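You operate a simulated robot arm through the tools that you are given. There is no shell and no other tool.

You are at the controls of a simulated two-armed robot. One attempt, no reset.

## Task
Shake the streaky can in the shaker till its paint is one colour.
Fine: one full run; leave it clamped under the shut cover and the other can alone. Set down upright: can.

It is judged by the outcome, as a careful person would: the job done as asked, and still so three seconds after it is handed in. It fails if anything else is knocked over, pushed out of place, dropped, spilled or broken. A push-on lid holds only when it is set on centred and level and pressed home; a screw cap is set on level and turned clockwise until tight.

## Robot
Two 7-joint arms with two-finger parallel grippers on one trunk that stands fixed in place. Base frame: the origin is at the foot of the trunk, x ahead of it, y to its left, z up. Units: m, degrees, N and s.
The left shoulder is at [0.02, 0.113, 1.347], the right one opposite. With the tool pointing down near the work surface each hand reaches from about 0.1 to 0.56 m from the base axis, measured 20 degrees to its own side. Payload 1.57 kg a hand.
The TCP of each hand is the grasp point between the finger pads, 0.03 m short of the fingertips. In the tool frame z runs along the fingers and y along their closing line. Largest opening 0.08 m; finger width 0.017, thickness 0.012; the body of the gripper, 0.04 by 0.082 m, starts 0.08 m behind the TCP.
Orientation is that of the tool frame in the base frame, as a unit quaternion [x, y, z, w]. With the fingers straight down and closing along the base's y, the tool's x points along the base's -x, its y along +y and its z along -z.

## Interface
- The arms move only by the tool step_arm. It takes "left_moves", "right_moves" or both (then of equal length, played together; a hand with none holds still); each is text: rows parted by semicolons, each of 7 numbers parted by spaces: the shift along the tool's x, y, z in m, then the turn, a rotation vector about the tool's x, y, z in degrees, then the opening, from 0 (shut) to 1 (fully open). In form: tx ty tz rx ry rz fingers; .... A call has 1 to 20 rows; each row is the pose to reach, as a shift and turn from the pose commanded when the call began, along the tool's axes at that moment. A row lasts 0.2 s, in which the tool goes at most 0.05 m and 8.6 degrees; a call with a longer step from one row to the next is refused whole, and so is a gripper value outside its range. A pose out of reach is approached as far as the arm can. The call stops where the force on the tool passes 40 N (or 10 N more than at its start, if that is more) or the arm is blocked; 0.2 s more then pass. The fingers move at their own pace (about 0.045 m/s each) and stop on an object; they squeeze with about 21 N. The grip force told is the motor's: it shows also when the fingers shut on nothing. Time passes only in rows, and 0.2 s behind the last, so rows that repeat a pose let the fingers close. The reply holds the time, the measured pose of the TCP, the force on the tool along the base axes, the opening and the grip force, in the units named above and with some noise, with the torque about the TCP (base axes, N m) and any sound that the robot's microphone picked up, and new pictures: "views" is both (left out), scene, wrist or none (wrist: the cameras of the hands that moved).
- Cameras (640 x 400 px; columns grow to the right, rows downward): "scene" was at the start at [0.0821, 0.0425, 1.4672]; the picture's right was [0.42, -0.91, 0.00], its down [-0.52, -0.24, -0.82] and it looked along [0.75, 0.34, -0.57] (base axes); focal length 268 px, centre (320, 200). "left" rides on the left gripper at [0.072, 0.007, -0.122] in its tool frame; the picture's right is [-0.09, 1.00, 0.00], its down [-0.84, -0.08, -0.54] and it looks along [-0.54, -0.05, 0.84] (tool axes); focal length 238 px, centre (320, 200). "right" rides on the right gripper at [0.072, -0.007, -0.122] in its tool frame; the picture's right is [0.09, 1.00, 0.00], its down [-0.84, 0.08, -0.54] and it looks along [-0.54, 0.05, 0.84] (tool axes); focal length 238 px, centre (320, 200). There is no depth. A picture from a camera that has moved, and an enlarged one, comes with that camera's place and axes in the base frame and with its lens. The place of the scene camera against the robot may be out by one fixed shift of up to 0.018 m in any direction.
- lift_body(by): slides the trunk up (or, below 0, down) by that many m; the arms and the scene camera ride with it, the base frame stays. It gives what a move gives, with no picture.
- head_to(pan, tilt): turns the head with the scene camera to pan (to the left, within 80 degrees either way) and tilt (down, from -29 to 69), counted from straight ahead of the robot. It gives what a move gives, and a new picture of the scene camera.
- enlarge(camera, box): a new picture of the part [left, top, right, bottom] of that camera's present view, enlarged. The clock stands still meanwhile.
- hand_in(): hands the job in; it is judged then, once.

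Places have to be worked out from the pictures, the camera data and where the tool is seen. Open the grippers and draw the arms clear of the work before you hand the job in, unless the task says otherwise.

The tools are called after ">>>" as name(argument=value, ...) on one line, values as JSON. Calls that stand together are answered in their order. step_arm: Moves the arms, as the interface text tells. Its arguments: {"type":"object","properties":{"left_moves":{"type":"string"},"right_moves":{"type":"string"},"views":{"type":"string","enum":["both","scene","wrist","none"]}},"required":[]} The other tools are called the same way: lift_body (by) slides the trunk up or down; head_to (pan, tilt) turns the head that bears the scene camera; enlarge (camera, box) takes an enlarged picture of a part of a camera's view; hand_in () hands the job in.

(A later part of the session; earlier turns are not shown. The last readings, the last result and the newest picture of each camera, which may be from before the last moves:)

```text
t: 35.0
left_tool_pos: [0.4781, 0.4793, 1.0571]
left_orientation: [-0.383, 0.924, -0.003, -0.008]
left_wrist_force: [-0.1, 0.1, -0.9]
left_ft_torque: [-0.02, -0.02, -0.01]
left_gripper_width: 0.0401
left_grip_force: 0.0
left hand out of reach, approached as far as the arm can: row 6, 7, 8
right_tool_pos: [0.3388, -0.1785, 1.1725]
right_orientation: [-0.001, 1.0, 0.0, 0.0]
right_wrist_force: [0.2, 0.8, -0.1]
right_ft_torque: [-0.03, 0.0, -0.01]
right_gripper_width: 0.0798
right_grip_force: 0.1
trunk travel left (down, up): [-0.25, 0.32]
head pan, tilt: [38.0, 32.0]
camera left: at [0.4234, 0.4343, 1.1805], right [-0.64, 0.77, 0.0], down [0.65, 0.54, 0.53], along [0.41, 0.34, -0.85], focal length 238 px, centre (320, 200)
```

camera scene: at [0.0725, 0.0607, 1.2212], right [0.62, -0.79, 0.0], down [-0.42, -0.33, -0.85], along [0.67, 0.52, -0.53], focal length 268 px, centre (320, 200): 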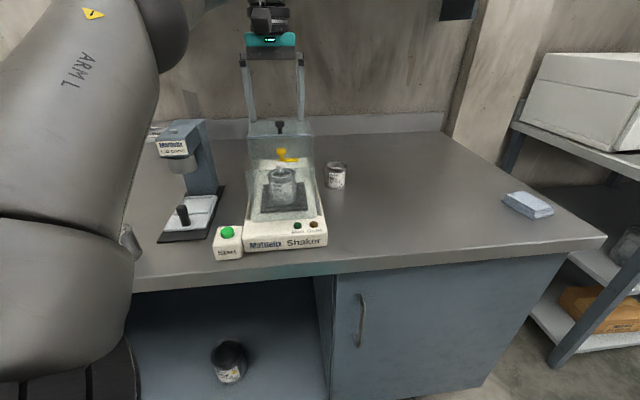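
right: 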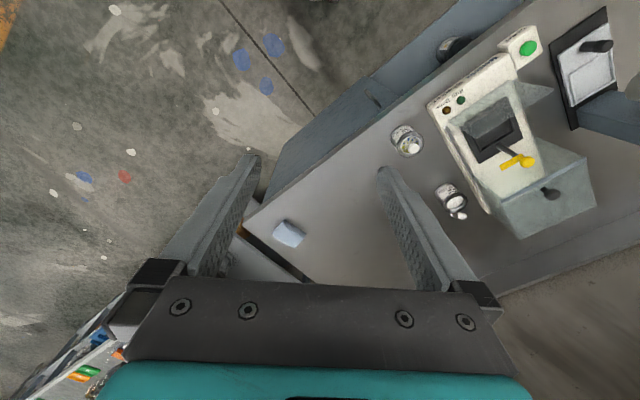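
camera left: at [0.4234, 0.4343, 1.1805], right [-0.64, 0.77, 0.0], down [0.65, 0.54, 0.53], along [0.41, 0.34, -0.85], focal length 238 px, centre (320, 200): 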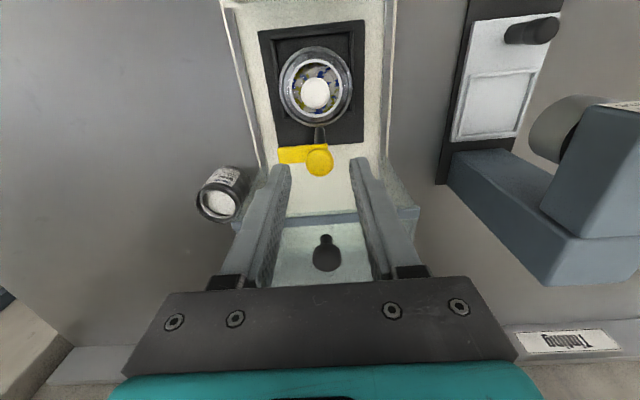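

With the trunk here the hand got to b=0.677, about 1 cm short. Tilting the fingers about 8° forward should give the rest, so I'll apply that tilt at this height and check the reach.

>>> step_arm(left_moves="-0.003 0 0.002 0 -4.5 0 0.5; -0.0074 0 0.005 0 -9 0 0.5; -0.0074 0 0.005 0 -9 0 0.5", views="both")

>>> enlarge(camera="left", box=[260, 100, 400, 260])

```text
t: 35.8
left_tool_pos: [0.4846, 0.4851, 1.0521]
left_orientation: [-0.381, 0.921, 0.03, 0.074]
left_wrist_force: [-0.1, -0.6, -0.5]
left_ft_torque: [0.0, 0.04, 0.01]
left_gripper_width: 0.04
left_grip_force: 0.0
right_tool_pos: [0.3394, -0.1781, 1.1735]
right_orientation: [0.0, 1.0, 0.0, 0.001]
right_wrist_force: [0.1, -0.8, -0.1]
right_ft_torque: [0.0, 0.01, -0.01]
right_gripper_width: 0.0802
right_grip_force: 0.0
trunk travel left (down, up): [-0.25, 0.32]
head pan, tilt: [38.0, 32.0]
camera scene: at [0.0726, 0.0607, 1.3212], right [0.62, -0.79, 0.0], down [-0.42, -0.33, -0.85], along [0.67, 0.52, -0.53], focal length 268 px, centre (320, 200)
camera left: at [0.4143, 0.4259, 1.1615], right [-0.64, 0.77, 0.01], down [0.58, 0.47, 0.67], along [0.51, 0.44, -0.74], focal length 238 px, centre (320, 200)
```

scene: 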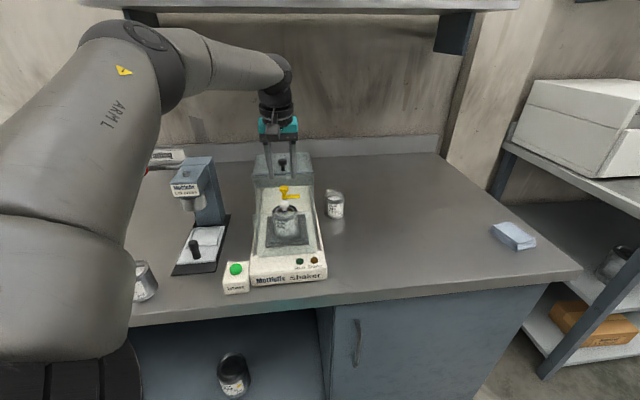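
left: 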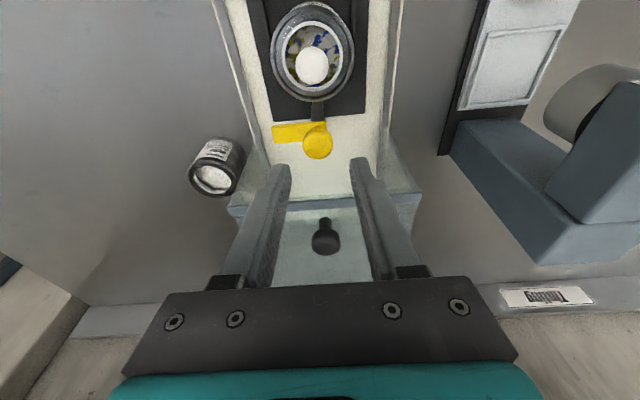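

```text
2.50 times, centred on (330, 180) of left
camera zoom: at [0.4143, 0.4259, 1.1615], right [-0.64, 0.77, 0.01], down [0.58, 0.47, 0.67], along [0.51, 0.44, -0.74], focal length 596 px, centre (295, 250)
```

zoom: 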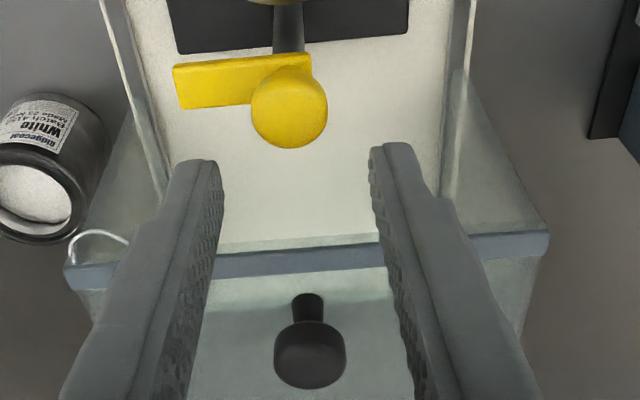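

Reached b=0.686 with a 9° tilt. From here the yellow head reads at a≈0, b≈0.687, so the hand is aligned. I'll lower along a path that puts the tips at z≈0.977 around the head, just above the bar.

>>> step_arm(left_moves="0.003 0 0.015 0 0 0 0.5; 0.006 0 0.03 0 0 0 0.5; 0.0089 0 0.0445 0 0 0 0.5; 0.0089 0 0.0445 0 0 0 0.5", views="both")

>>> enlarge(camera="left", box=[250, 90, 390, 260])

>>> enlarge(camera="scene", box=[245, 130, 325, 240])

```text
t: 36.8
left_tool_pos: [0.4811, 0.4831, 1.0062]
left_orientation: [-0.382, 0.921, 0.03, 0.073]
left_wrist_force: [0.7, 0.8, 0.5]
left_ft_torque: [0.0, 0.02, 0.02]
left_gripper_width: 0.0395
left_grip_force: 0.0
right_tool_pos: [0.3398, -0.179, 1.1732]
right_orientation: [0.0, 1.0, 0.0, 0.0]
right_wrist_force: [0.4, 0.4, 0.5]
right_ft_torque: [-0.04, -0.02, -0.02]
right_gripper_width: 0.0799
right_grip_force: 0.2
trunk travel left (down, up): [-0.25, 0.32]
head pan, tilt: [38.0, 32.0]
camera scene: at [0.0725, 0.0607, 1.3213], right [0.62, -0.79, 0.0], down [-0.42, -0.33, -0.85], along [0.67, 0.52, -0.53], focal length 268 px, centre (320, 200)
camera left: at [0.4127, 0.4249, 1.1157], right [-0.64, 0.77, 0.01], down [0.58, 0.47, 0.67], along [0.51, 0.43, -0.75], focal length 238 px, centre (320, 200)
```

scene: 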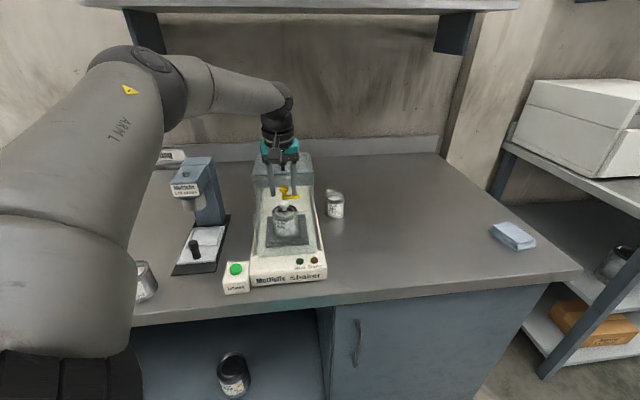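
left: 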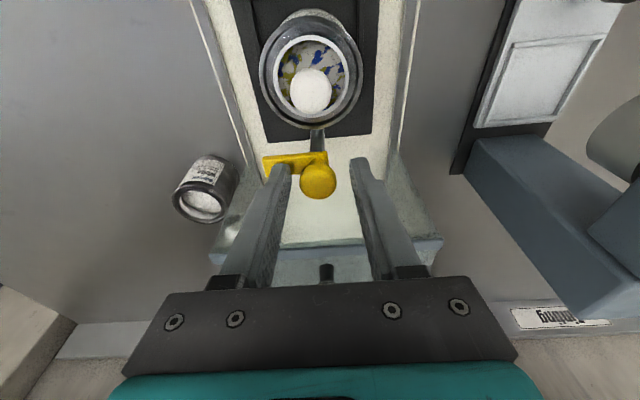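

```text
2.35 times, centred on (320, 175) of left
camera zoom: at [0.4127, 0.4249, 1.1157], right [-0.64, 0.77, 0.01], down [0.58, 0.47, 0.67], along [0.51, 0.43, -0.75], focal length 561 px, centre (320, 259)
```

zoom: 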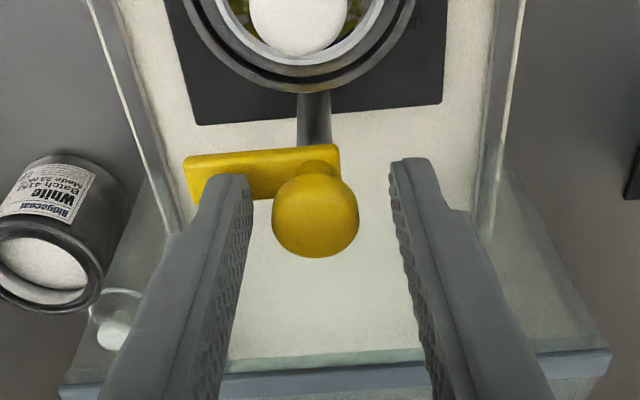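

```text
3.64 times, centred on (285, 185) of scene
camera zoom: at [0.0725, 0.0607, 1.3213], right [0.62, -0.79, 0.0], down [-0.42, -0.33, -0.85], along [0.67, 0.52, -0.53], focal length 976 px, centre (447, 254)
```

zoom: 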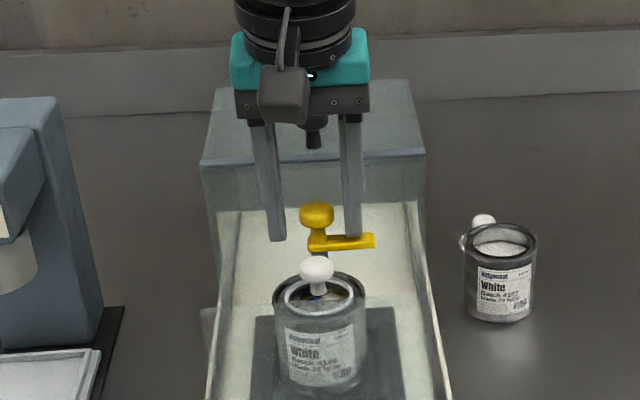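

The open fingers straddle the yellow head, with the tips just above the bar and no contact force. I'll close on it.

>>> step_arm(left_moves="0 0 0 0 0 0 0.25; 0 0 0 0 0 0 0; 0 0 0 0 0 0 0; 0 0 0 0 0 0 0", views="wrist")

>>> enlarge(camera="left", box=[250, 90, 390, 260])

```text
t: 37.8
left_tool_pos: [0.4831, 0.4834, 1.0065]
left_orientation: [-0.381, 0.921, 0.03, 0.072]
left_wrist_force: [2.0, -2.1, -1.9]
left_ft_torque: [0.24, 0.1, -0.01]
left_gripper_width: 0.0233
left_grip_force: 36.1
right_tool_pos: [0.339, -0.1784, 1.1737]
right_orientation: [-0.001, 1.0, 0.0, 0.001]
right_wrist_force: [-0.5, -0.2, -0.5]
right_ft_torque: [0.01, 0.04, 0.0]
right_gripper_width: 0.0802
right_grip_force: 0.0
trunk travel left (down, up): [-0.25, 0.32]
head pan, tilt: [38.0, 32.0]
camera left: at [0.413, 0.4247, 1.1157], right [-0.64, 0.77, 0.01], down [0.58, 0.47, 0.67], along [0.51, 0.43, -0.75], focal length 238 px, centre (320, 200)
```

left: 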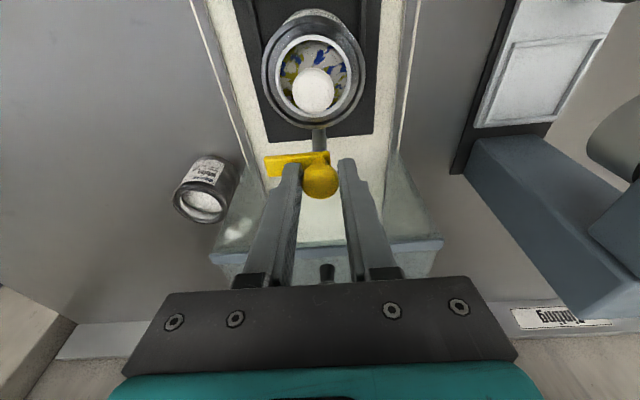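

```text
2.35 times, centred on (320, 175) of left
camera zoom: at [0.413, 0.4247, 1.1157], right [-0.64, 0.77, 0.01], down [0.58, 0.47, 0.67], along [0.51, 0.43, -0.75], focal length 561 px, centre (320, 259)
```

zoom: 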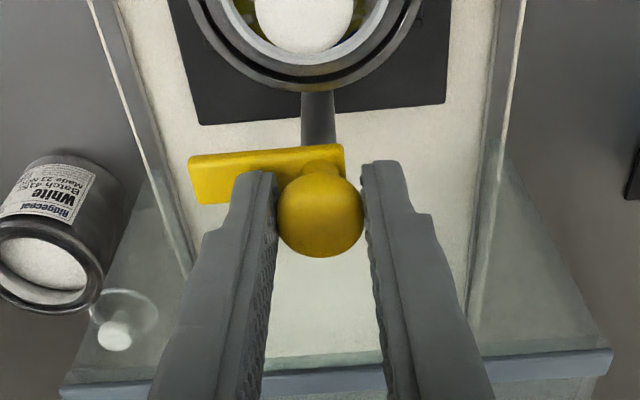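

The head is held (width 0.023, firm grip). I'll turn the tool clockwise as seen from above by about 24° first and see if the bar follows.

>>> step_arm(left_moves="0 0 0 0 0 6 0; 0 0 0 0 0 12 0; 0 0 0 0 0 18 0; 0 0 0 0 0 24 0; 0 0 0 0 0 24 0", views="both")

>>> enlarge(camera="scene", box=[245, 130, 325, 240])

>>> enlarge(camera="left", box=[250, 90, 390, 260])

```text
t: 39.0
left_tool_pos: [0.4825, 0.4841, 1.0058]
left_orientation: [-0.181, 0.98, 0.044, 0.064]
left_wrist_force: [1.8, -1.3, -1.8]
left_ft_torque: [-0.76, -0.71, -0.02]
left_gripper_width: 0.0249
left_grip_force: 36.5
right_tool_pos: [0.339, -0.1767, 1.1742]
right_orientation: [0.0, 1.0, 0.0, -0.001]
right_wrist_force: [0.4, 0.7, 0.0]
right_ft_torque: [-0.03, 0.0, -0.02]
right_gripper_width: 0.0801
right_grip_force: 0.0
trunk travel left (down, up): [-0.25, 0.32]
head pan, tilt: [38.0, 32.0]
camera scene: at [0.0727, 0.0608, 1.3212], right [0.62, -0.79, 0.0], down [-0.42, -0.33, -0.85], along [0.67, 0.52, -0.53], focal length 268 px, centre (320, 200)
camera left: at [0.3988, 0.4515, 1.1176], right [-0.27, 0.96, 0.08], down [0.74, 0.16, 0.65], along [0.61, 0.23, -0.76], focal length 238 px, centre (320, 200)
```

scene: 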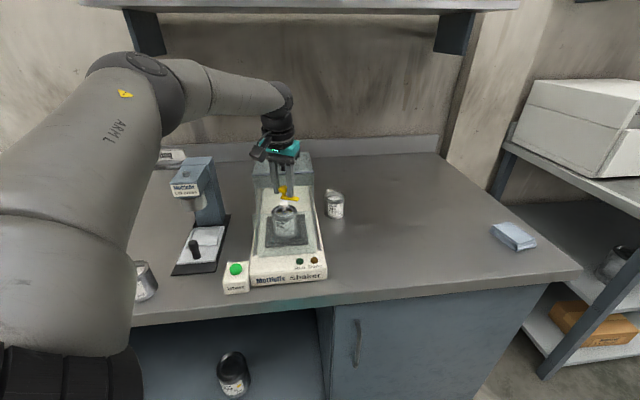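
left: 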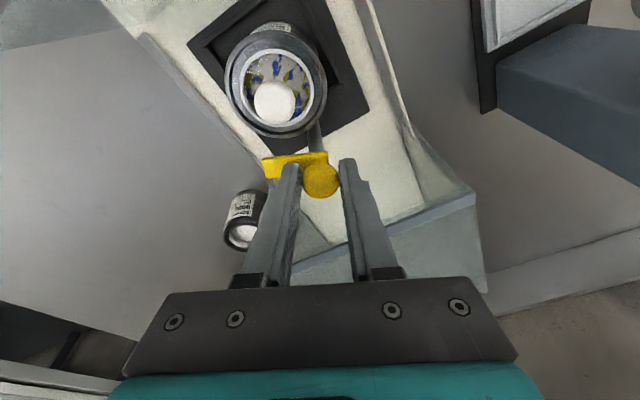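

```text
3.64 times, centred on (285, 185) of scene
camera zoom: at [0.0727, 0.0608, 1.3212], right [0.62, -0.79, 0.0], down [-0.42, -0.33, -0.85], along [0.67, 0.52, -0.53], focal length 976 px, centre (447, 254)
```

zoom: 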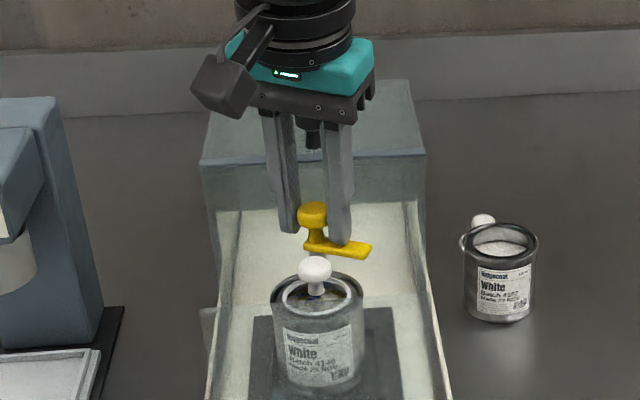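

```text
2.35 times, centred on (320, 175) of left
camera zoom: at [0.3988, 0.4515, 1.1176], right [-0.27, 0.96, 0.08], down [0.74, 0.16, 0.65], along [0.61, 0.23, -0.76], focal length 561 px, centre (320, 259)
```

zoom: 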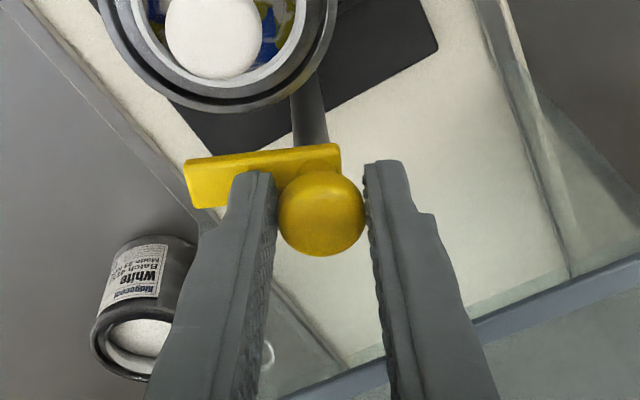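

The bar turns with the tool (24° so far), but the 9° tilt builds a bending torque of about 1 N·m. I'll release slightly, turn the tool back, and try a smaller tilt before regripping.

>>> step_arm(left_moves="0 0 0 0 0 24 0.45; 0 0 0 0 0 0 0.45", views="none")

```text
refused: row 1 steps farther than a row can; nothing moved
```

Rows are relative to the present pose, so I'll open first and then turn back by -24°.

>>> step_arm(left_moves="0 0 0 0 0 0 0.45; 0 0 0 0 0 0 0.45; 0 0 0 0 0 -8 0.45; 0 0 0 0 0 -16 0.45; 0 0 0 0 0 -24 0.45; 0 0 0 0 0 -24 0.45", views="wrist")

>>> enlarge(camera="left", box=[250, 90, 390, 260])

```text
t: 40.4
left_tool_pos: [0.482, 0.4839, 1.0057]
left_orientation: [-0.382, 0.921, 0.03, 0.072]
left_wrist_force: [-0.9, 1.3, -0.6]
left_ft_torque: [-0.01, 0.0, 0.01]
left_gripper_width: 0.0359
left_grip_force: 0.0
right_tool_pos: [0.3385, -0.1777, 1.1742]
right_orientation: [0.001, 1.0, 0.0, 0.0]
right_wrist_force: [0.0, 0.6, 0.0]
right_ft_torque: [-0.03, 0.01, -0.01]
right_gripper_width: 0.0798
right_grip_force: 0.1
trunk travel left (down, up): [-0.25, 0.32]
head pan, tilt: [38.0, 32.0]
camera left: at [0.4126, 0.4244, 1.116], right [-0.64, 0.77, 0.01], down [0.58, 0.47, 0.67], along [0.5, 0.44, -0.75], focal length 238 px, centre (320, 200)
```

left: 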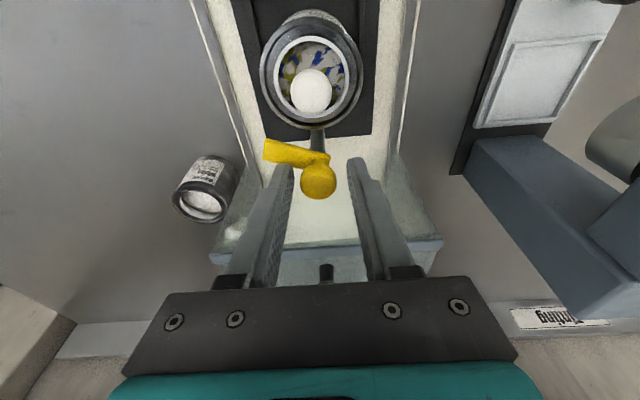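

```text
2.35 times, centred on (320, 175) of left
camera zoom: at [0.4126, 0.4244, 1.116], right [-0.64, 0.77, 0.01], down [0.58, 0.47, 0.67], along [0.5, 0.44, -0.75], focal length 561 px, centre (320, 259)
```

zoom: 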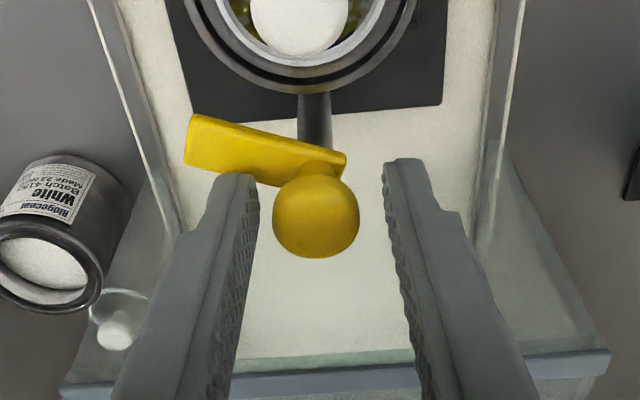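

The bar stays where it was left, so I can ratchet. I'll turn the tool back 17°, grip, and turn 34° clockwise so the misalignment stays small.

>>> step_arm(left_moves="0 0 0 0 0 -8 0.45; 0 0 0 0 0 -17 0.45; 0 0 0 0 0 -17 0; 0 0 0 0 0 -17 0; 0 0 0 0 0 -17 0; 0 0 0 0 0 -10 0; 0 0 0 0 0 -3 0; 0 0 0 0 0 4 0; 0 0 0 0 0 11 0; 0 0 0 0 0 17 0; 0 0 0 0 0 17 0", views="both")

>>> enlarge(camera="left", box=[250, 90, 390, 260])

>>> enlarge(camera="scene", box=[245, 130, 325, 240])

```text
refused: row 2 steps farther than a row can; nothing moved
```

```text
2.35 times, centred on (320, 175) of left
camera zoom: at [0.4126, 0.4244, 1.116], right [-0.64, 0.77, 0.01], down [0.58, 0.47, 0.67], along [0.5, 0.44, -0.75], focal length 561 px, centre (320, 259)
```

zoom: 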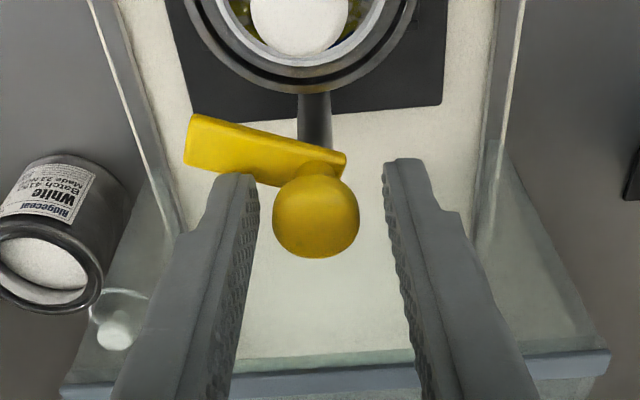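

```text
3.64 times, centred on (285, 185) of scene
camera zoom: at [0.0725, 0.0607, 1.3212], right [0.62, -0.79, 0.0], down [-0.42, -0.33, -0.85], along [0.67, 0.52, -0.53], focal length 976 px, centre (447, 254)
```

zoom: 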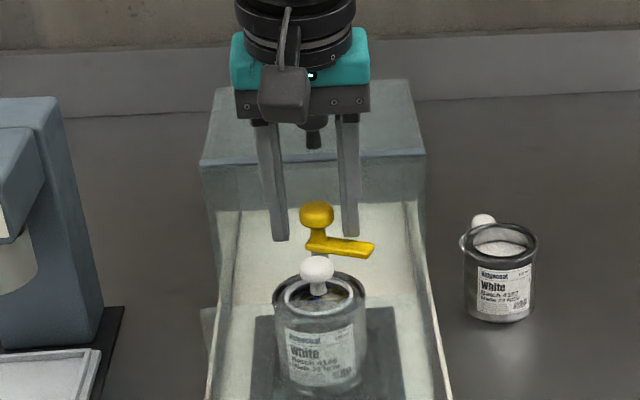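

The 9° step was too large for one row. I'll use steps of 8.5° or less.

>>> step_arm(left_moves="0 0 0 0 0 -8.5 0.45; 0 0 0 0 0 -17 0.45; 0 0 0 0 0 -17 0; 0 0 0 0 0 -17 0; 0 0 0 0 0 -17 0; 0 0 0 0 0 -10 0; 0 0 0 0 0 -3 0; 0 0 0 0 0 4 0; 0 0 0 0 0 11 0; 0 0 0 0 0 17 0; 0 0 0 0 0 17 0", views="both")

>>> enlarge(camera="left", box=[250, 90, 390, 260])

>>> enlarge(camera="scene", box=[245, 130, 325, 240])

```text
t: 42.8
left_tool_pos: [0.4818, 0.4836, 1.0075]
left_orientation: [-0.241, 0.967, 0.04, 0.069]
left_wrist_force: [2.5, -0.7, 1.7]
left_ft_torque: [-0.75, -0.69, -0.01]
left_gripper_width: 0.0239
left_grip_force: 35.6
right_tool_pos: [0.3392, -0.1781, 1.1738]
right_orientation: [0.0, 1.0, 0.0, 0.0]
right_wrist_force: [0.5, -0.2, 0.0]
right_ft_torque: [-0.03, -0.01, 0.02]
right_gripper_width: 0.08
right_grip_force: 0.0
trunk travel left (down, up): [-0.25, 0.32]
head pan, tilt: [38.0, 32.0]
camera scene: at [0.0725, 0.0606, 1.3213], right [0.62, -0.79, 0.0], down [-0.42, -0.33, -0.85], along [0.67, 0.52, -0.53], focal length 268 px, centre (320, 200)
camera left: at [0.4013, 0.4428, 1.1172], right [-0.39, 0.92, 0.06], down [0.71, 0.26, 0.66], along [0.59, 0.3, -0.75], focal length 238 px, centre (320, 200)
```

scene: 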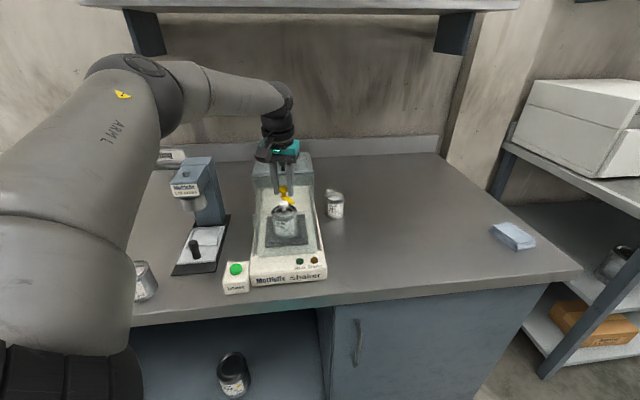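
left: 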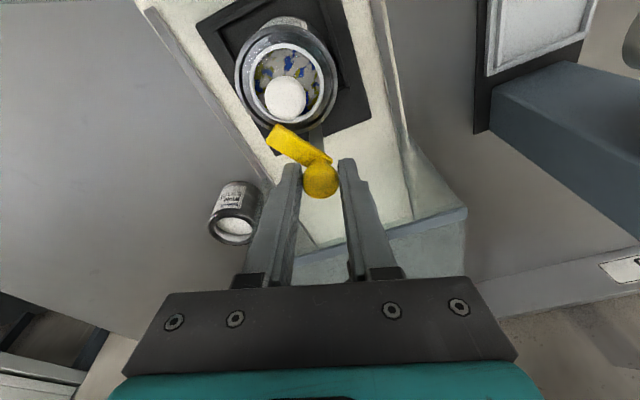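

```text
2.35 times, centred on (320, 175) of left
camera zoom: at [0.4013, 0.4428, 1.1172], right [-0.39, 0.92, 0.06], down [0.71, 0.26, 0.66], along [0.59, 0.3, -0.75], focal length 561 px, centre (320, 259)
```

zoom: 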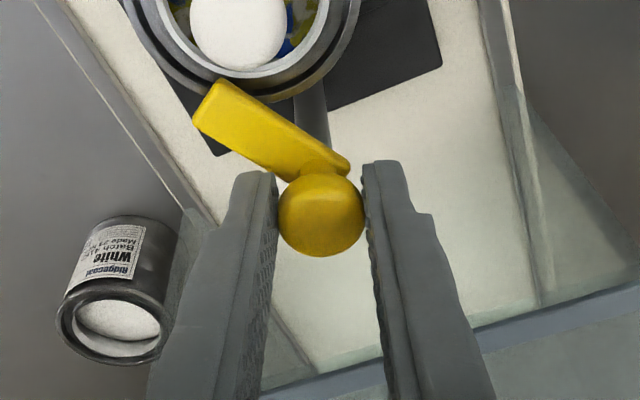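

```text
3.64 times, centred on (285, 185) of scene
camera zoom: at [0.0725, 0.0606, 1.3213], right [0.62, -0.79, 0.0], down [-0.42, -0.33, -0.85], along [0.67, 0.52, -0.53], focal length 976 px, centre (447, 254)
```

zoom: 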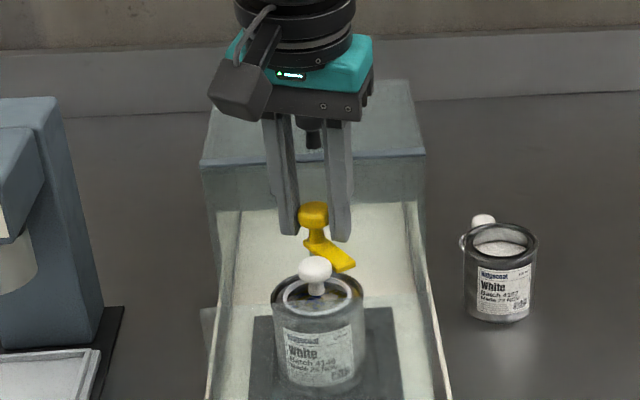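

The bar is at roughly 55–58° with the can undisturbed. I'll ratchet again: open, turn back 34°, regrip and turn 20°, then look at the clearance to the lid knob.

>>> step_arm(left_moves="0 0 0 0 0 0 0.45; 0 0 0 0 0 0 0.45; 0 0 0 0 0 -8.5 0.45; 0 0 0 0 0 -17 0.45; 0 0 0 0 0 -25.5 0.45; 0 0 0 0 0 -34 0.45; 0 0 0 0 0 -34 0; 0 0 0 0 0 -34 0; 0 0 0 0 0 -34 0; 0 0 0 0 0 -27 0; 0 0 0 0 0 -20 0; 0 0 0 0 0 -14 0; 0 0 0 0 0 -14 0", views="both")

>>> enlarge(camera="left", box=[250, 60, 390, 230])

>>> enlarge(camera="scene", box=[250, 160, 320, 240])

```text
t: 45.5
left_tool_pos: [0.4827, 0.4828, 1.0066]
left_orientation: [-0.357, 0.931, 0.031, 0.074]
left_wrist_force: [1.8, -1.6, 1.0]
left_ft_torque: [-0.44, -0.83, 0.05]
left_gripper_width: 0.023
left_grip_force: 35.6
right_tool_pos: [0.3377, -0.1782, 1.1746]
right_orientation: [0.0, 1.0, 0.0, 0.0]
right_wrist_force: [-0.3, -0.9, 0.2]
right_ft_torque: [-0.02, 0.0, 0.01]
right_gripper_width: 0.0801
right_grip_force: 0.1
trunk travel left (down, up): [-0.25, 0.32]
head pan, tilt: [38.0, 32.0]
camera scene: at [0.0725, 0.0607, 1.3213], right [0.62, -0.79, 0.0], down [-0.42, -0.33, -0.85], along [0.67, 0.52, -0.53], focal length 268 px, centre (320, 200)
camera left: at [0.4101, 0.4275, 1.1163], right [-0.6, 0.8, 0.02], down [0.61, 0.43, 0.67], along [0.53, 0.41, -0.74], focal length 238 px, centre (320, 200)
```

scene: 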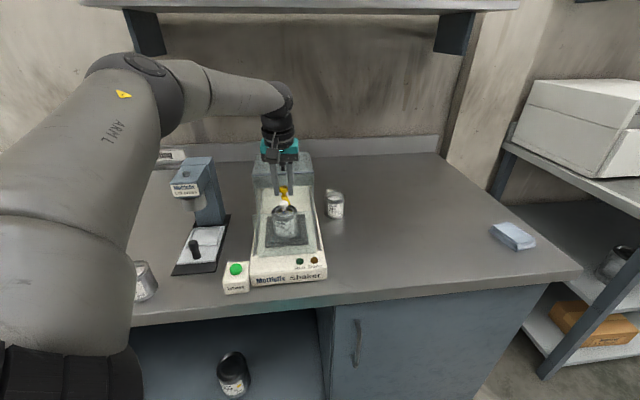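
left: 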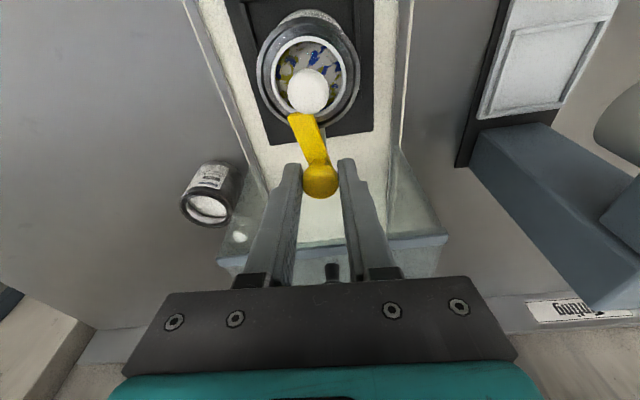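

```text
2.35 times, centred on (320, 145) of left
camera zoom: at [0.4101, 0.4275, 1.1163], right [-0.6, 0.8, 0.02], down [0.61, 0.43, 0.67], along [0.53, 0.41, -0.74], focal length 561 px, centre (320, 329)
```

zoom: 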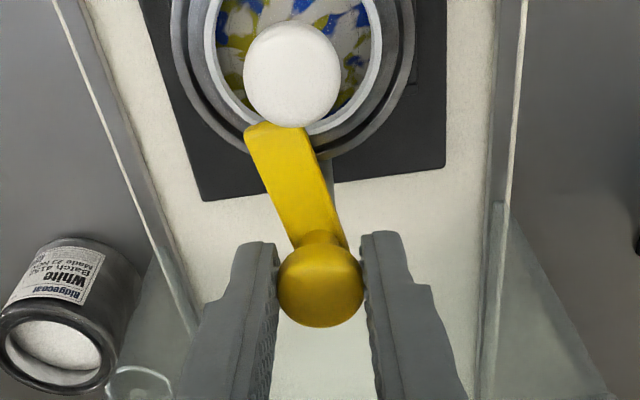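

```text
5.00 times, centred on (285, 200) of scene
camera zoom: at [0.0725, 0.0607, 1.3213], right [0.62, -0.79, 0.0], down [-0.42, -0.33, -0.85], along [0.67, 0.52, -0.53], focal length 1342 px, centre (495, 200)
```

zoom: 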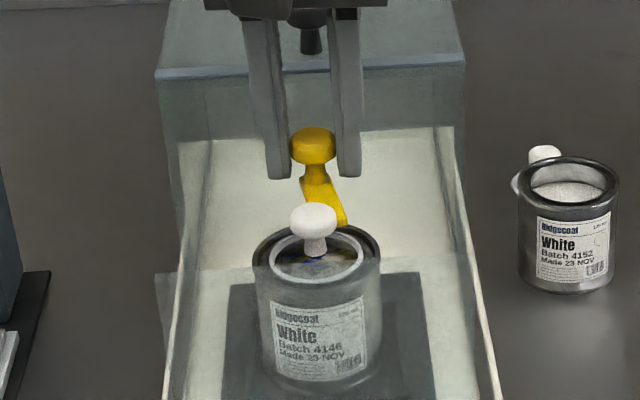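

The bar is at about 76° over the rim, and its end just clears the lid knob. I'll turn another 14° and check the forces.

>>> step_arm(left_moves="0 0 0 0 0 5 0; 0 0 0 0 0 10 0; 0 0 0 0 0 14 0; 0 0 0 0 0 14 0", views="both")

>>> enlarge(camera="left", box=[250, 60, 390, 230])

>>> enlarge(camera="scene", box=[250, 160, 320, 240])

```text
t: 46.5
left_tool_pos: [0.4827, 0.4834, 1.0074]
left_orientation: [-0.241, 0.967, 0.039, 0.069]
left_wrist_force: [1.8, -1.0, 4.0]
left_ft_torque: [-0.58, -0.8, 0.43]
left_gripper_width: 0.024
left_grip_force: 35.4
right_tool_pos: [0.3384, -0.1793, 1.1747]
right_orientation: [0.0, 1.0, 0.001, 0.0]
right_wrist_force: [0.7, 0.5, 0.2]
right_ft_torque: [-0.02, 0.0, -0.05]
right_gripper_width: 0.0797
right_grip_force: 0.0
trunk travel left (down, up): [-0.25, 0.32]
head pan, tilt: [38.0, 32.0]
camera scene: at [0.0724, 0.0605, 1.3213], right [0.62, -0.79, 0.0], down [-0.42, -0.33, -0.85], along [0.67, 0.52, -0.53], focal length 268 px, centre (320, 200)
camera left: at [0.4012, 0.4428, 1.117], right [-0.39, 0.92, 0.06], down [0.71, 0.26, 0.66], along [0.59, 0.3, -0.75], focal length 238 px, centre (320, 200)
```

scene: 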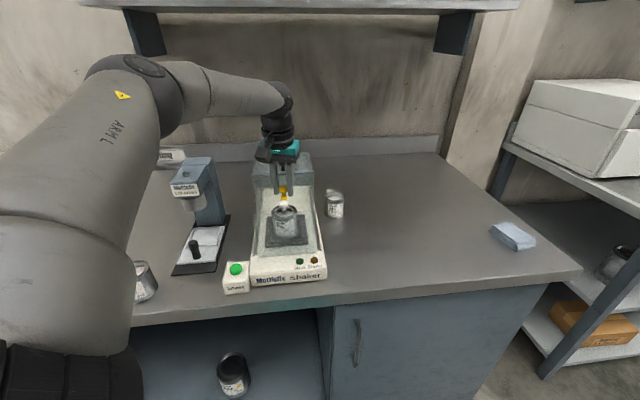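
left: 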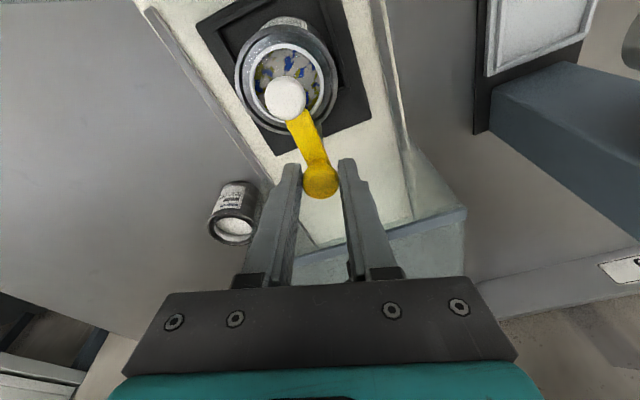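

```text
2.35 times, centred on (320, 145) of left
camera zoom: at [0.4012, 0.4428, 1.117], right [-0.39, 0.92, 0.06], down [0.71, 0.26, 0.66], along [0.59, 0.3, -0.75], focal length 561 px, centre (320, 329)
```

zoom: 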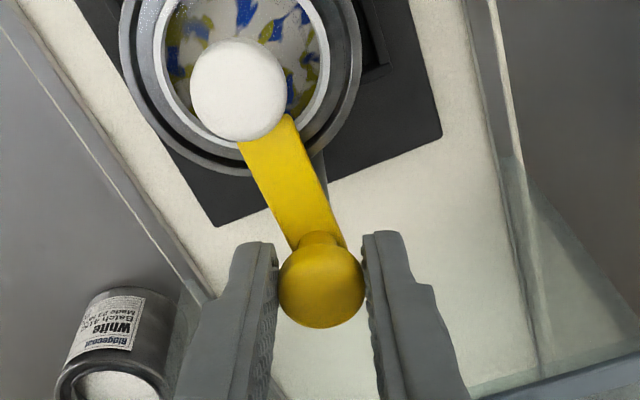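

```text
5.00 times, centred on (285, 200) of scene
camera zoom: at [0.0724, 0.0605, 1.3213], right [0.62, -0.79, 0.0], down [-0.42, -0.33, -0.85], along [0.67, 0.52, -0.53], focal length 1342 px, centre (495, 200)
```

zoom: 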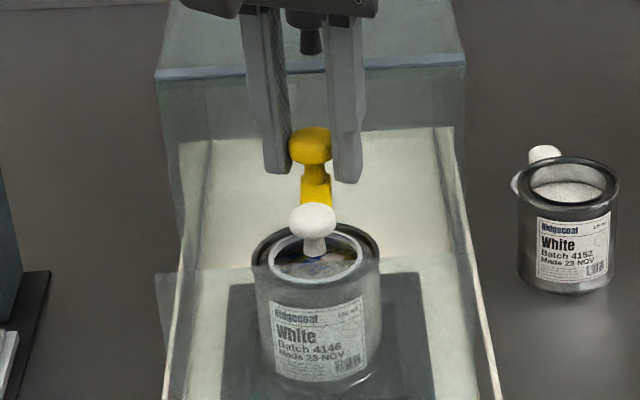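

The bar now points to the front over the can's rim, and a turning resistance of 0.43 N·m suggests its stop. I'll open the fingers slightly, rise clear, and look at the clamp.

>>> step_arm(left_moves="0 0 0 0 0 0 0.42; 0 0 0 0 0 0 0.42; 0 0 -0.02 0 0 0 0.42; 0 0 -0.05 0 0 0 0.42; 0 0 -0.08 0 0 0 0.42; 0 0 -0.08 0 0 0 0.42", views="both")

>>> enlarge(camera="left", box=[230, 30, 370, 190])

>>> enlarge(camera="scene", box=[250, 160, 320, 240])

```text
t: 48.0
left_tool_pos: [0.4756, 0.4739, 1.086]
left_orientation: [-0.241, 0.967, 0.04, 0.067]
left_wrist_force: [0.3, 0.0, -0.5]
left_ft_torque: [0.03, -0.02, -0.02]
left_gripper_width: 0.0337
left_grip_force: 0.1
right_tool_pos: [0.3388, -0.1778, 1.1735]
right_orientation: [0.0, 1.0, -0.001, 0.0]
right_wrist_force: [1.0, 0.2, -0.9]
right_ft_torque: [0.04, -0.03, 0.03]
right_gripper_width: 0.0799
right_grip_force: 0.1
trunk travel left (down, up): [-0.25, 0.32]
head pan, tilt: [38.0, 32.0]
camera scene: at [0.0725, 0.0609, 1.3212], right [0.62, -0.79, 0.0], down [-0.42, -0.33, -0.85], along [0.67, 0.52, -0.53], focal length 268 px, centre (320, 200)
camera left: at [0.3929, 0.4335, 1.1965], right [-0.39, 0.92, 0.06], down [0.71, 0.26, 0.66], along [0.59, 0.3, -0.75], focal length 238 px, centre (320, 200)
```

scene: 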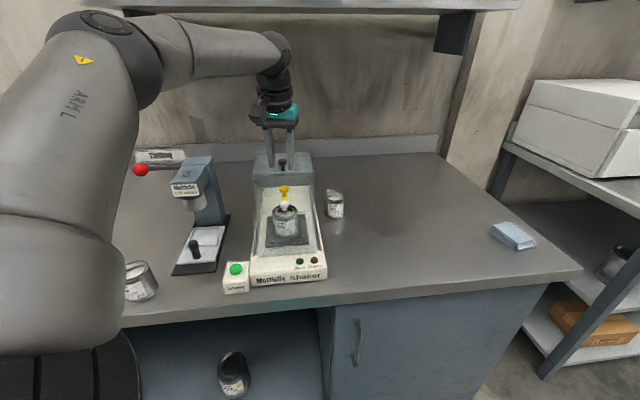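
left: 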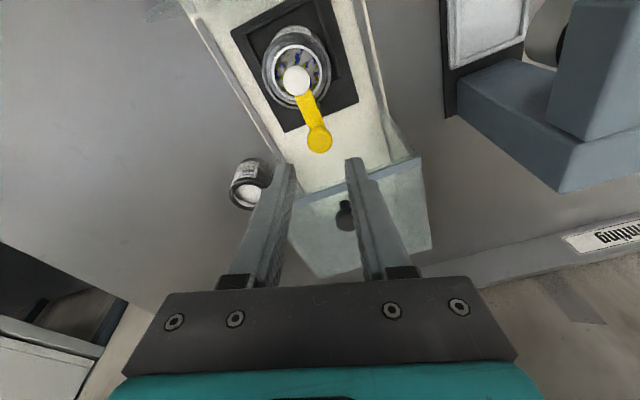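

```text
2.50 times, centred on (300, 110) of left
camera zoom: at [0.3929, 0.4335, 1.1965], right [-0.39, 0.92, 0.06], down [0.71, 0.26, 0.66], along [0.59, 0.3, -0.75], focal length 596 px, centre (370, 425)
```

zoom: 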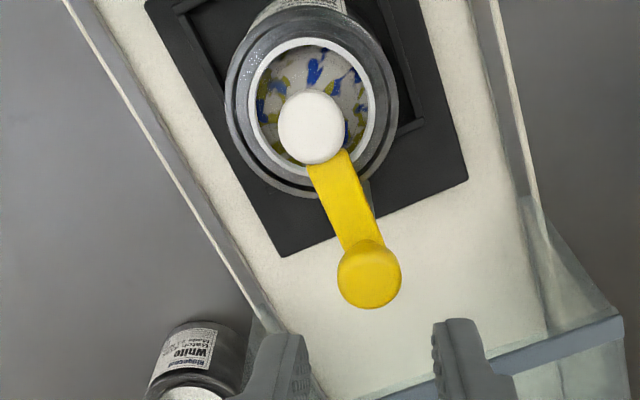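

```text
5.00 times, centred on (285, 200) of scene
camera zoom: at [0.0725, 0.0609, 1.3212], right [0.62, -0.79, 0.0], down [-0.42, -0.33, -0.85], along [0.67, 0.52, -0.53], focal length 1342 px, centre (495, 200)
```

zoom: 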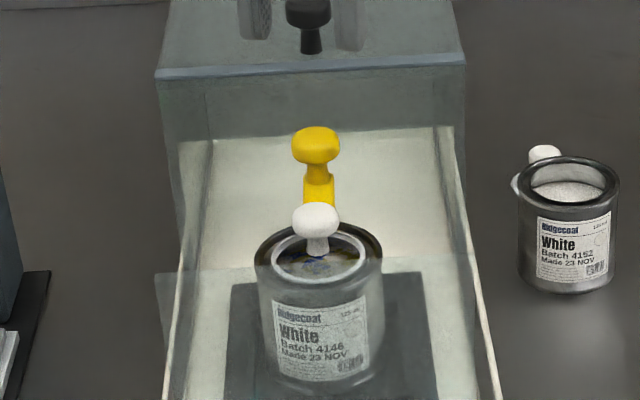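

The bar points straight to the front over the rim, about in line with the machine. To be sure the clamp has no press-down action, I'll shut the fingers, straighten the wrist and come just above the yellow head for a light press test.

>>> step_arm(left_moves="0 0 0 0 0 -8.5 0.2; 0 0 0 0 0 -17 0; 0 0.0007 0.02 0 0 -17 0; -0.0004 0.0014 0.04 0 0 -17 0; -0.0004 0.0014 0.057 0 0 -17 0; -0.0004 0.0014 0.057 0 0 -17 0", views="both")

>>> enlarge(camera="left", box=[250, 90, 390, 260])

>>> enlarge(camera="scene", box=[245, 140, 325, 240])

```text
t: 49.4
left_tool_pos: [0.4788, 0.4808, 1.0307]
left_orientation: [-0.383, 0.92, 0.03, 0.075]
left_wrist_force: [-2.1, -0.1, 10.0]
left_ft_torque: [-0.05, 0.07, 0.01]
left_gripper_width: 0.0001
left_grip_force: 21.2
right_tool_pos: [0.3386, -0.1777, 1.1742]
right_orientation: [0.001, 1.0, 0.001, 0.0]
right_wrist_force: [0.6, -0.3, 0.6]
right_ft_torque: [0.01, 0.04, 0.03]
right_gripper_width: 0.0801
right_grip_force: 0.1
trunk travel left (down, up): [-0.25, 0.32]
head pan, tilt: [38.0, 32.0]
camera scene: at [0.0715, 0.06, 1.3215], right [0.62, -0.79, 0.0], down [-0.42, -0.33, -0.85], along [0.67, 0.52, -0.53], focal length 268 px, centre (320, 200)
camera left: at [0.4092, 0.4224, 1.1402], right [-0.64, 0.77, 0.01], down [0.58, 0.47, 0.67], along [0.51, 0.44, -0.74], focal length 238 px, centre (320, 200)
```

scene: 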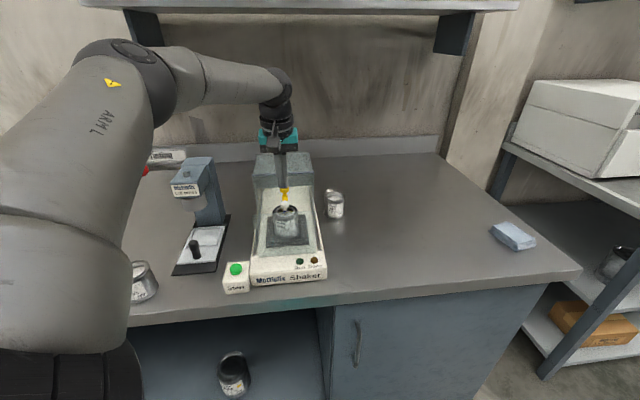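
left: 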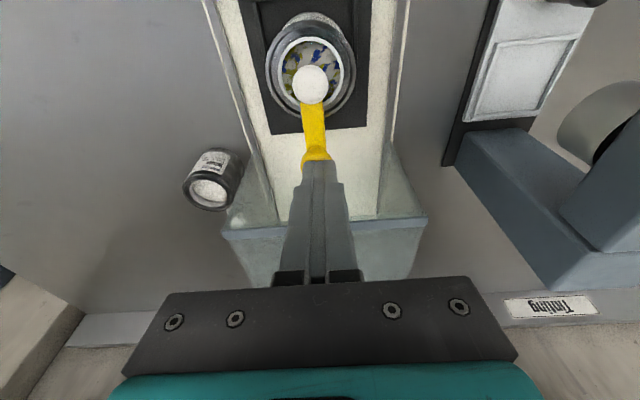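

```text
2.35 times, centred on (320, 175) of left
camera zoom: at [0.4092, 0.4224, 1.1402], right [-0.64, 0.77, 0.01], down [0.58, 0.47, 0.67], along [0.51, 0.44, -0.74], focal length 561 px, centre (320, 259)
```

zoom: 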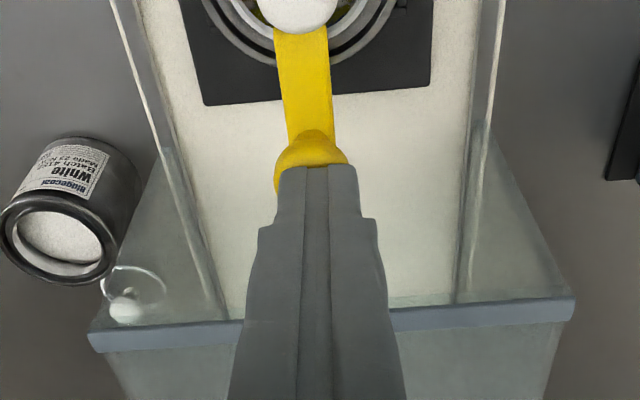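

```text
4.00 times, centred on (285, 190) of scene
camera zoom: at [0.0715, 0.06, 1.3215], right [0.62, -0.79, 0.0], down [-0.42, -0.33, -0.85], along [0.67, 0.52, -0.53], focal length 1074 px, centre (460, 240)
```

zoom: 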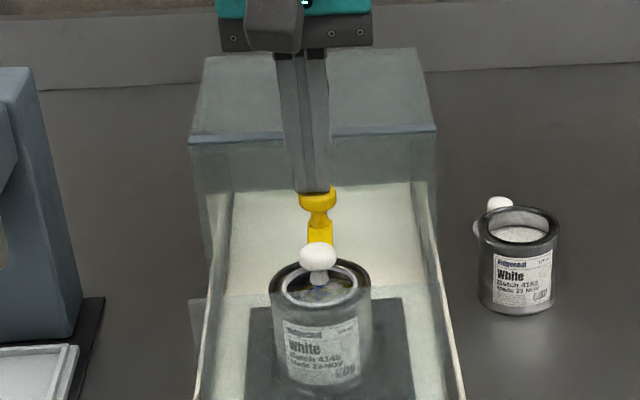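

The shut tips already touch the head's top at tip z≈1.001 with 10 N and it doesn't sink. I'll press 2 mm further to confirm it is rigid.

>>> step_arm(left_moves="0 0 0.001 0 0 0 0; 0 0 0.002 0 0 0 0; 0 0 0.002 0 0 0 0", views="none")

```text
t: 50.1
left_tool_pos: [0.4794, 0.481, 1.0312]
left_orientation: [-0.381, 0.921, 0.03, 0.076]
left_wrist_force: [-2.5, -1.8, 24.0]
left_ft_torque: [-0.04, 0.14, 0.01]
left_gripper_width: 0.0
left_grip_force: 21.2
right_tool_pos: [0.3363, -0.1786, 1.1736]
right_orientation: [0.0, 1.0, 0.001, 0.001]
right_wrist_force: [0.6, 0.1, 0.5]
right_ft_torque: [0.02, 0.01, 0.01]
right_gripper_width: 0.0799
right_grip_force: 0.1
trunk travel left (down, up): [-0.25, 0.32]
head pan, tilt: [38.0, 32.0]
```

The clamp head is rigid under 24 N, so the clamp works purely by turning and it is now at its closed position. I'll rise and tilt the hand to about 30°, fingers half open, to look at the cover's black knob.

>>> step_arm(left_moves="-0.005 0 -0.02 0 0 0 0; -0.018 0 -0.05 0 0 0 0; -0.035 0 -0.0845 0 0 0 0.3; -0.035 0 -0.0845 0 -7 0 0.5; -0.035 0 -0.0845 0 -14 0 0.5; -0.035 0 -0.0845 0 -21 0 0.5; -0.035 0 -0.0845 0 -21 0 0.5", views="both")

>>> enlarge(camera="left", box=[240, 80, 400, 260])

>>> enlarge(camera="scene", box=[240, 100, 340, 240])

```text
t: 51.8
left_tool_pos: [0.4934, 0.4982, 1.1169]
left_orientation: [-0.369, 0.892, 0.098, 0.24]
left_wrist_force: [0.5, -0.1, 0.2]
left_ft_torque: [-0.01, 0.02, 0.03]
left_gripper_width: 0.04
left_grip_force: 0.0
right_tool_pos: [0.3388, -0.1775, 1.1732]
right_orientation: [0.0, 1.0, 0.0, -0.001]
right_wrist_force: [-0.4, -0.3, -0.4]
right_ft_torque: [0.0, 0.02, 0.05]
right_gripper_width: 0.08
right_grip_force: 0.2
trunk travel left (down, up): [-0.25, 0.32]
head pan, tilt: [38.0, 32.0]
camera scene: at [0.0725, 0.0607, 1.3212], right [0.62, -0.79, 0.0], down [-0.42, -0.33, -0.85], along [0.67, 0.52, -0.53], focal length 268 px, centre (320, 200)
camera left: at [0.4013, 0.4151, 1.1864], right [-0.65, 0.76, 0.05], down [0.37, 0.27, 0.89], along [0.66, 0.59, -0.46], focal length 238 px, centre (320, 200)
```

scene: 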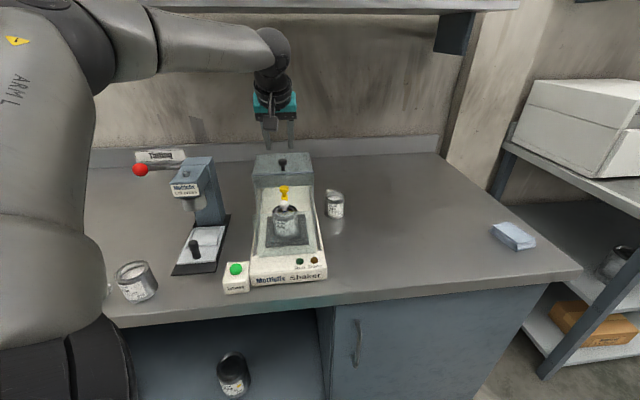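
left: 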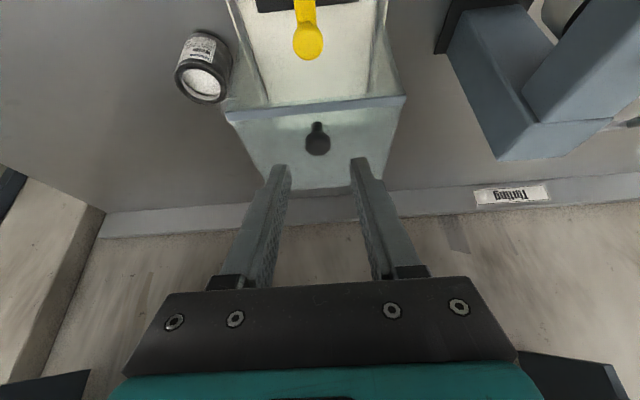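

```text
2.22 times, centred on (320, 170) of left
camera zoom: at [0.4013, 0.4151, 1.1864], right [-0.65, 0.76, 0.05], down [0.37, 0.27, 0.89], along [0.66, 0.59, -0.46], focal length 530 px, centre (320, 267)
```

zoom: 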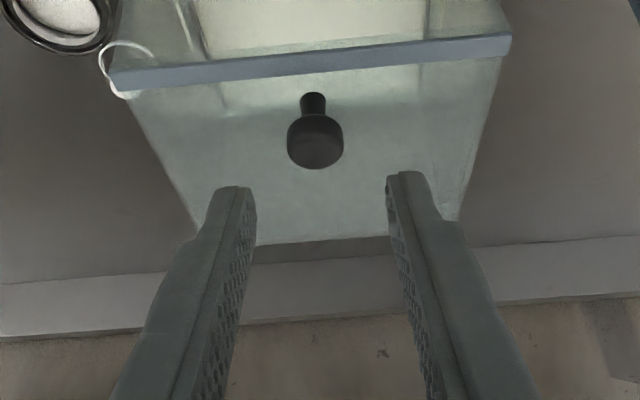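

```text
2.86 times, centred on (290, 170) of scene
camera zoom: at [0.0725, 0.0607, 1.3212], right [0.62, -0.79, 0.0], down [-0.42, -0.33, -0.85], along [0.67, 0.52, -0.53], focal length 767 px, centre (406, 286)
```

zoom: 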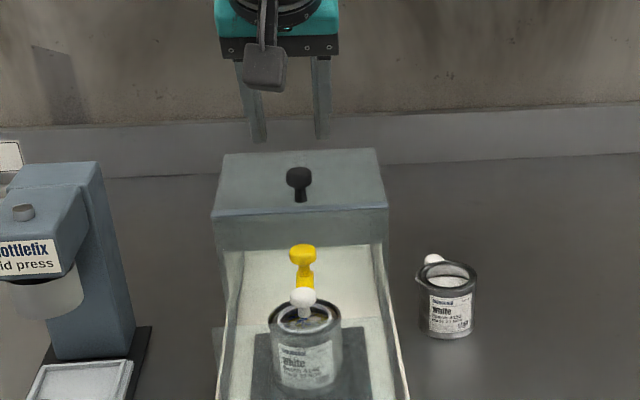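

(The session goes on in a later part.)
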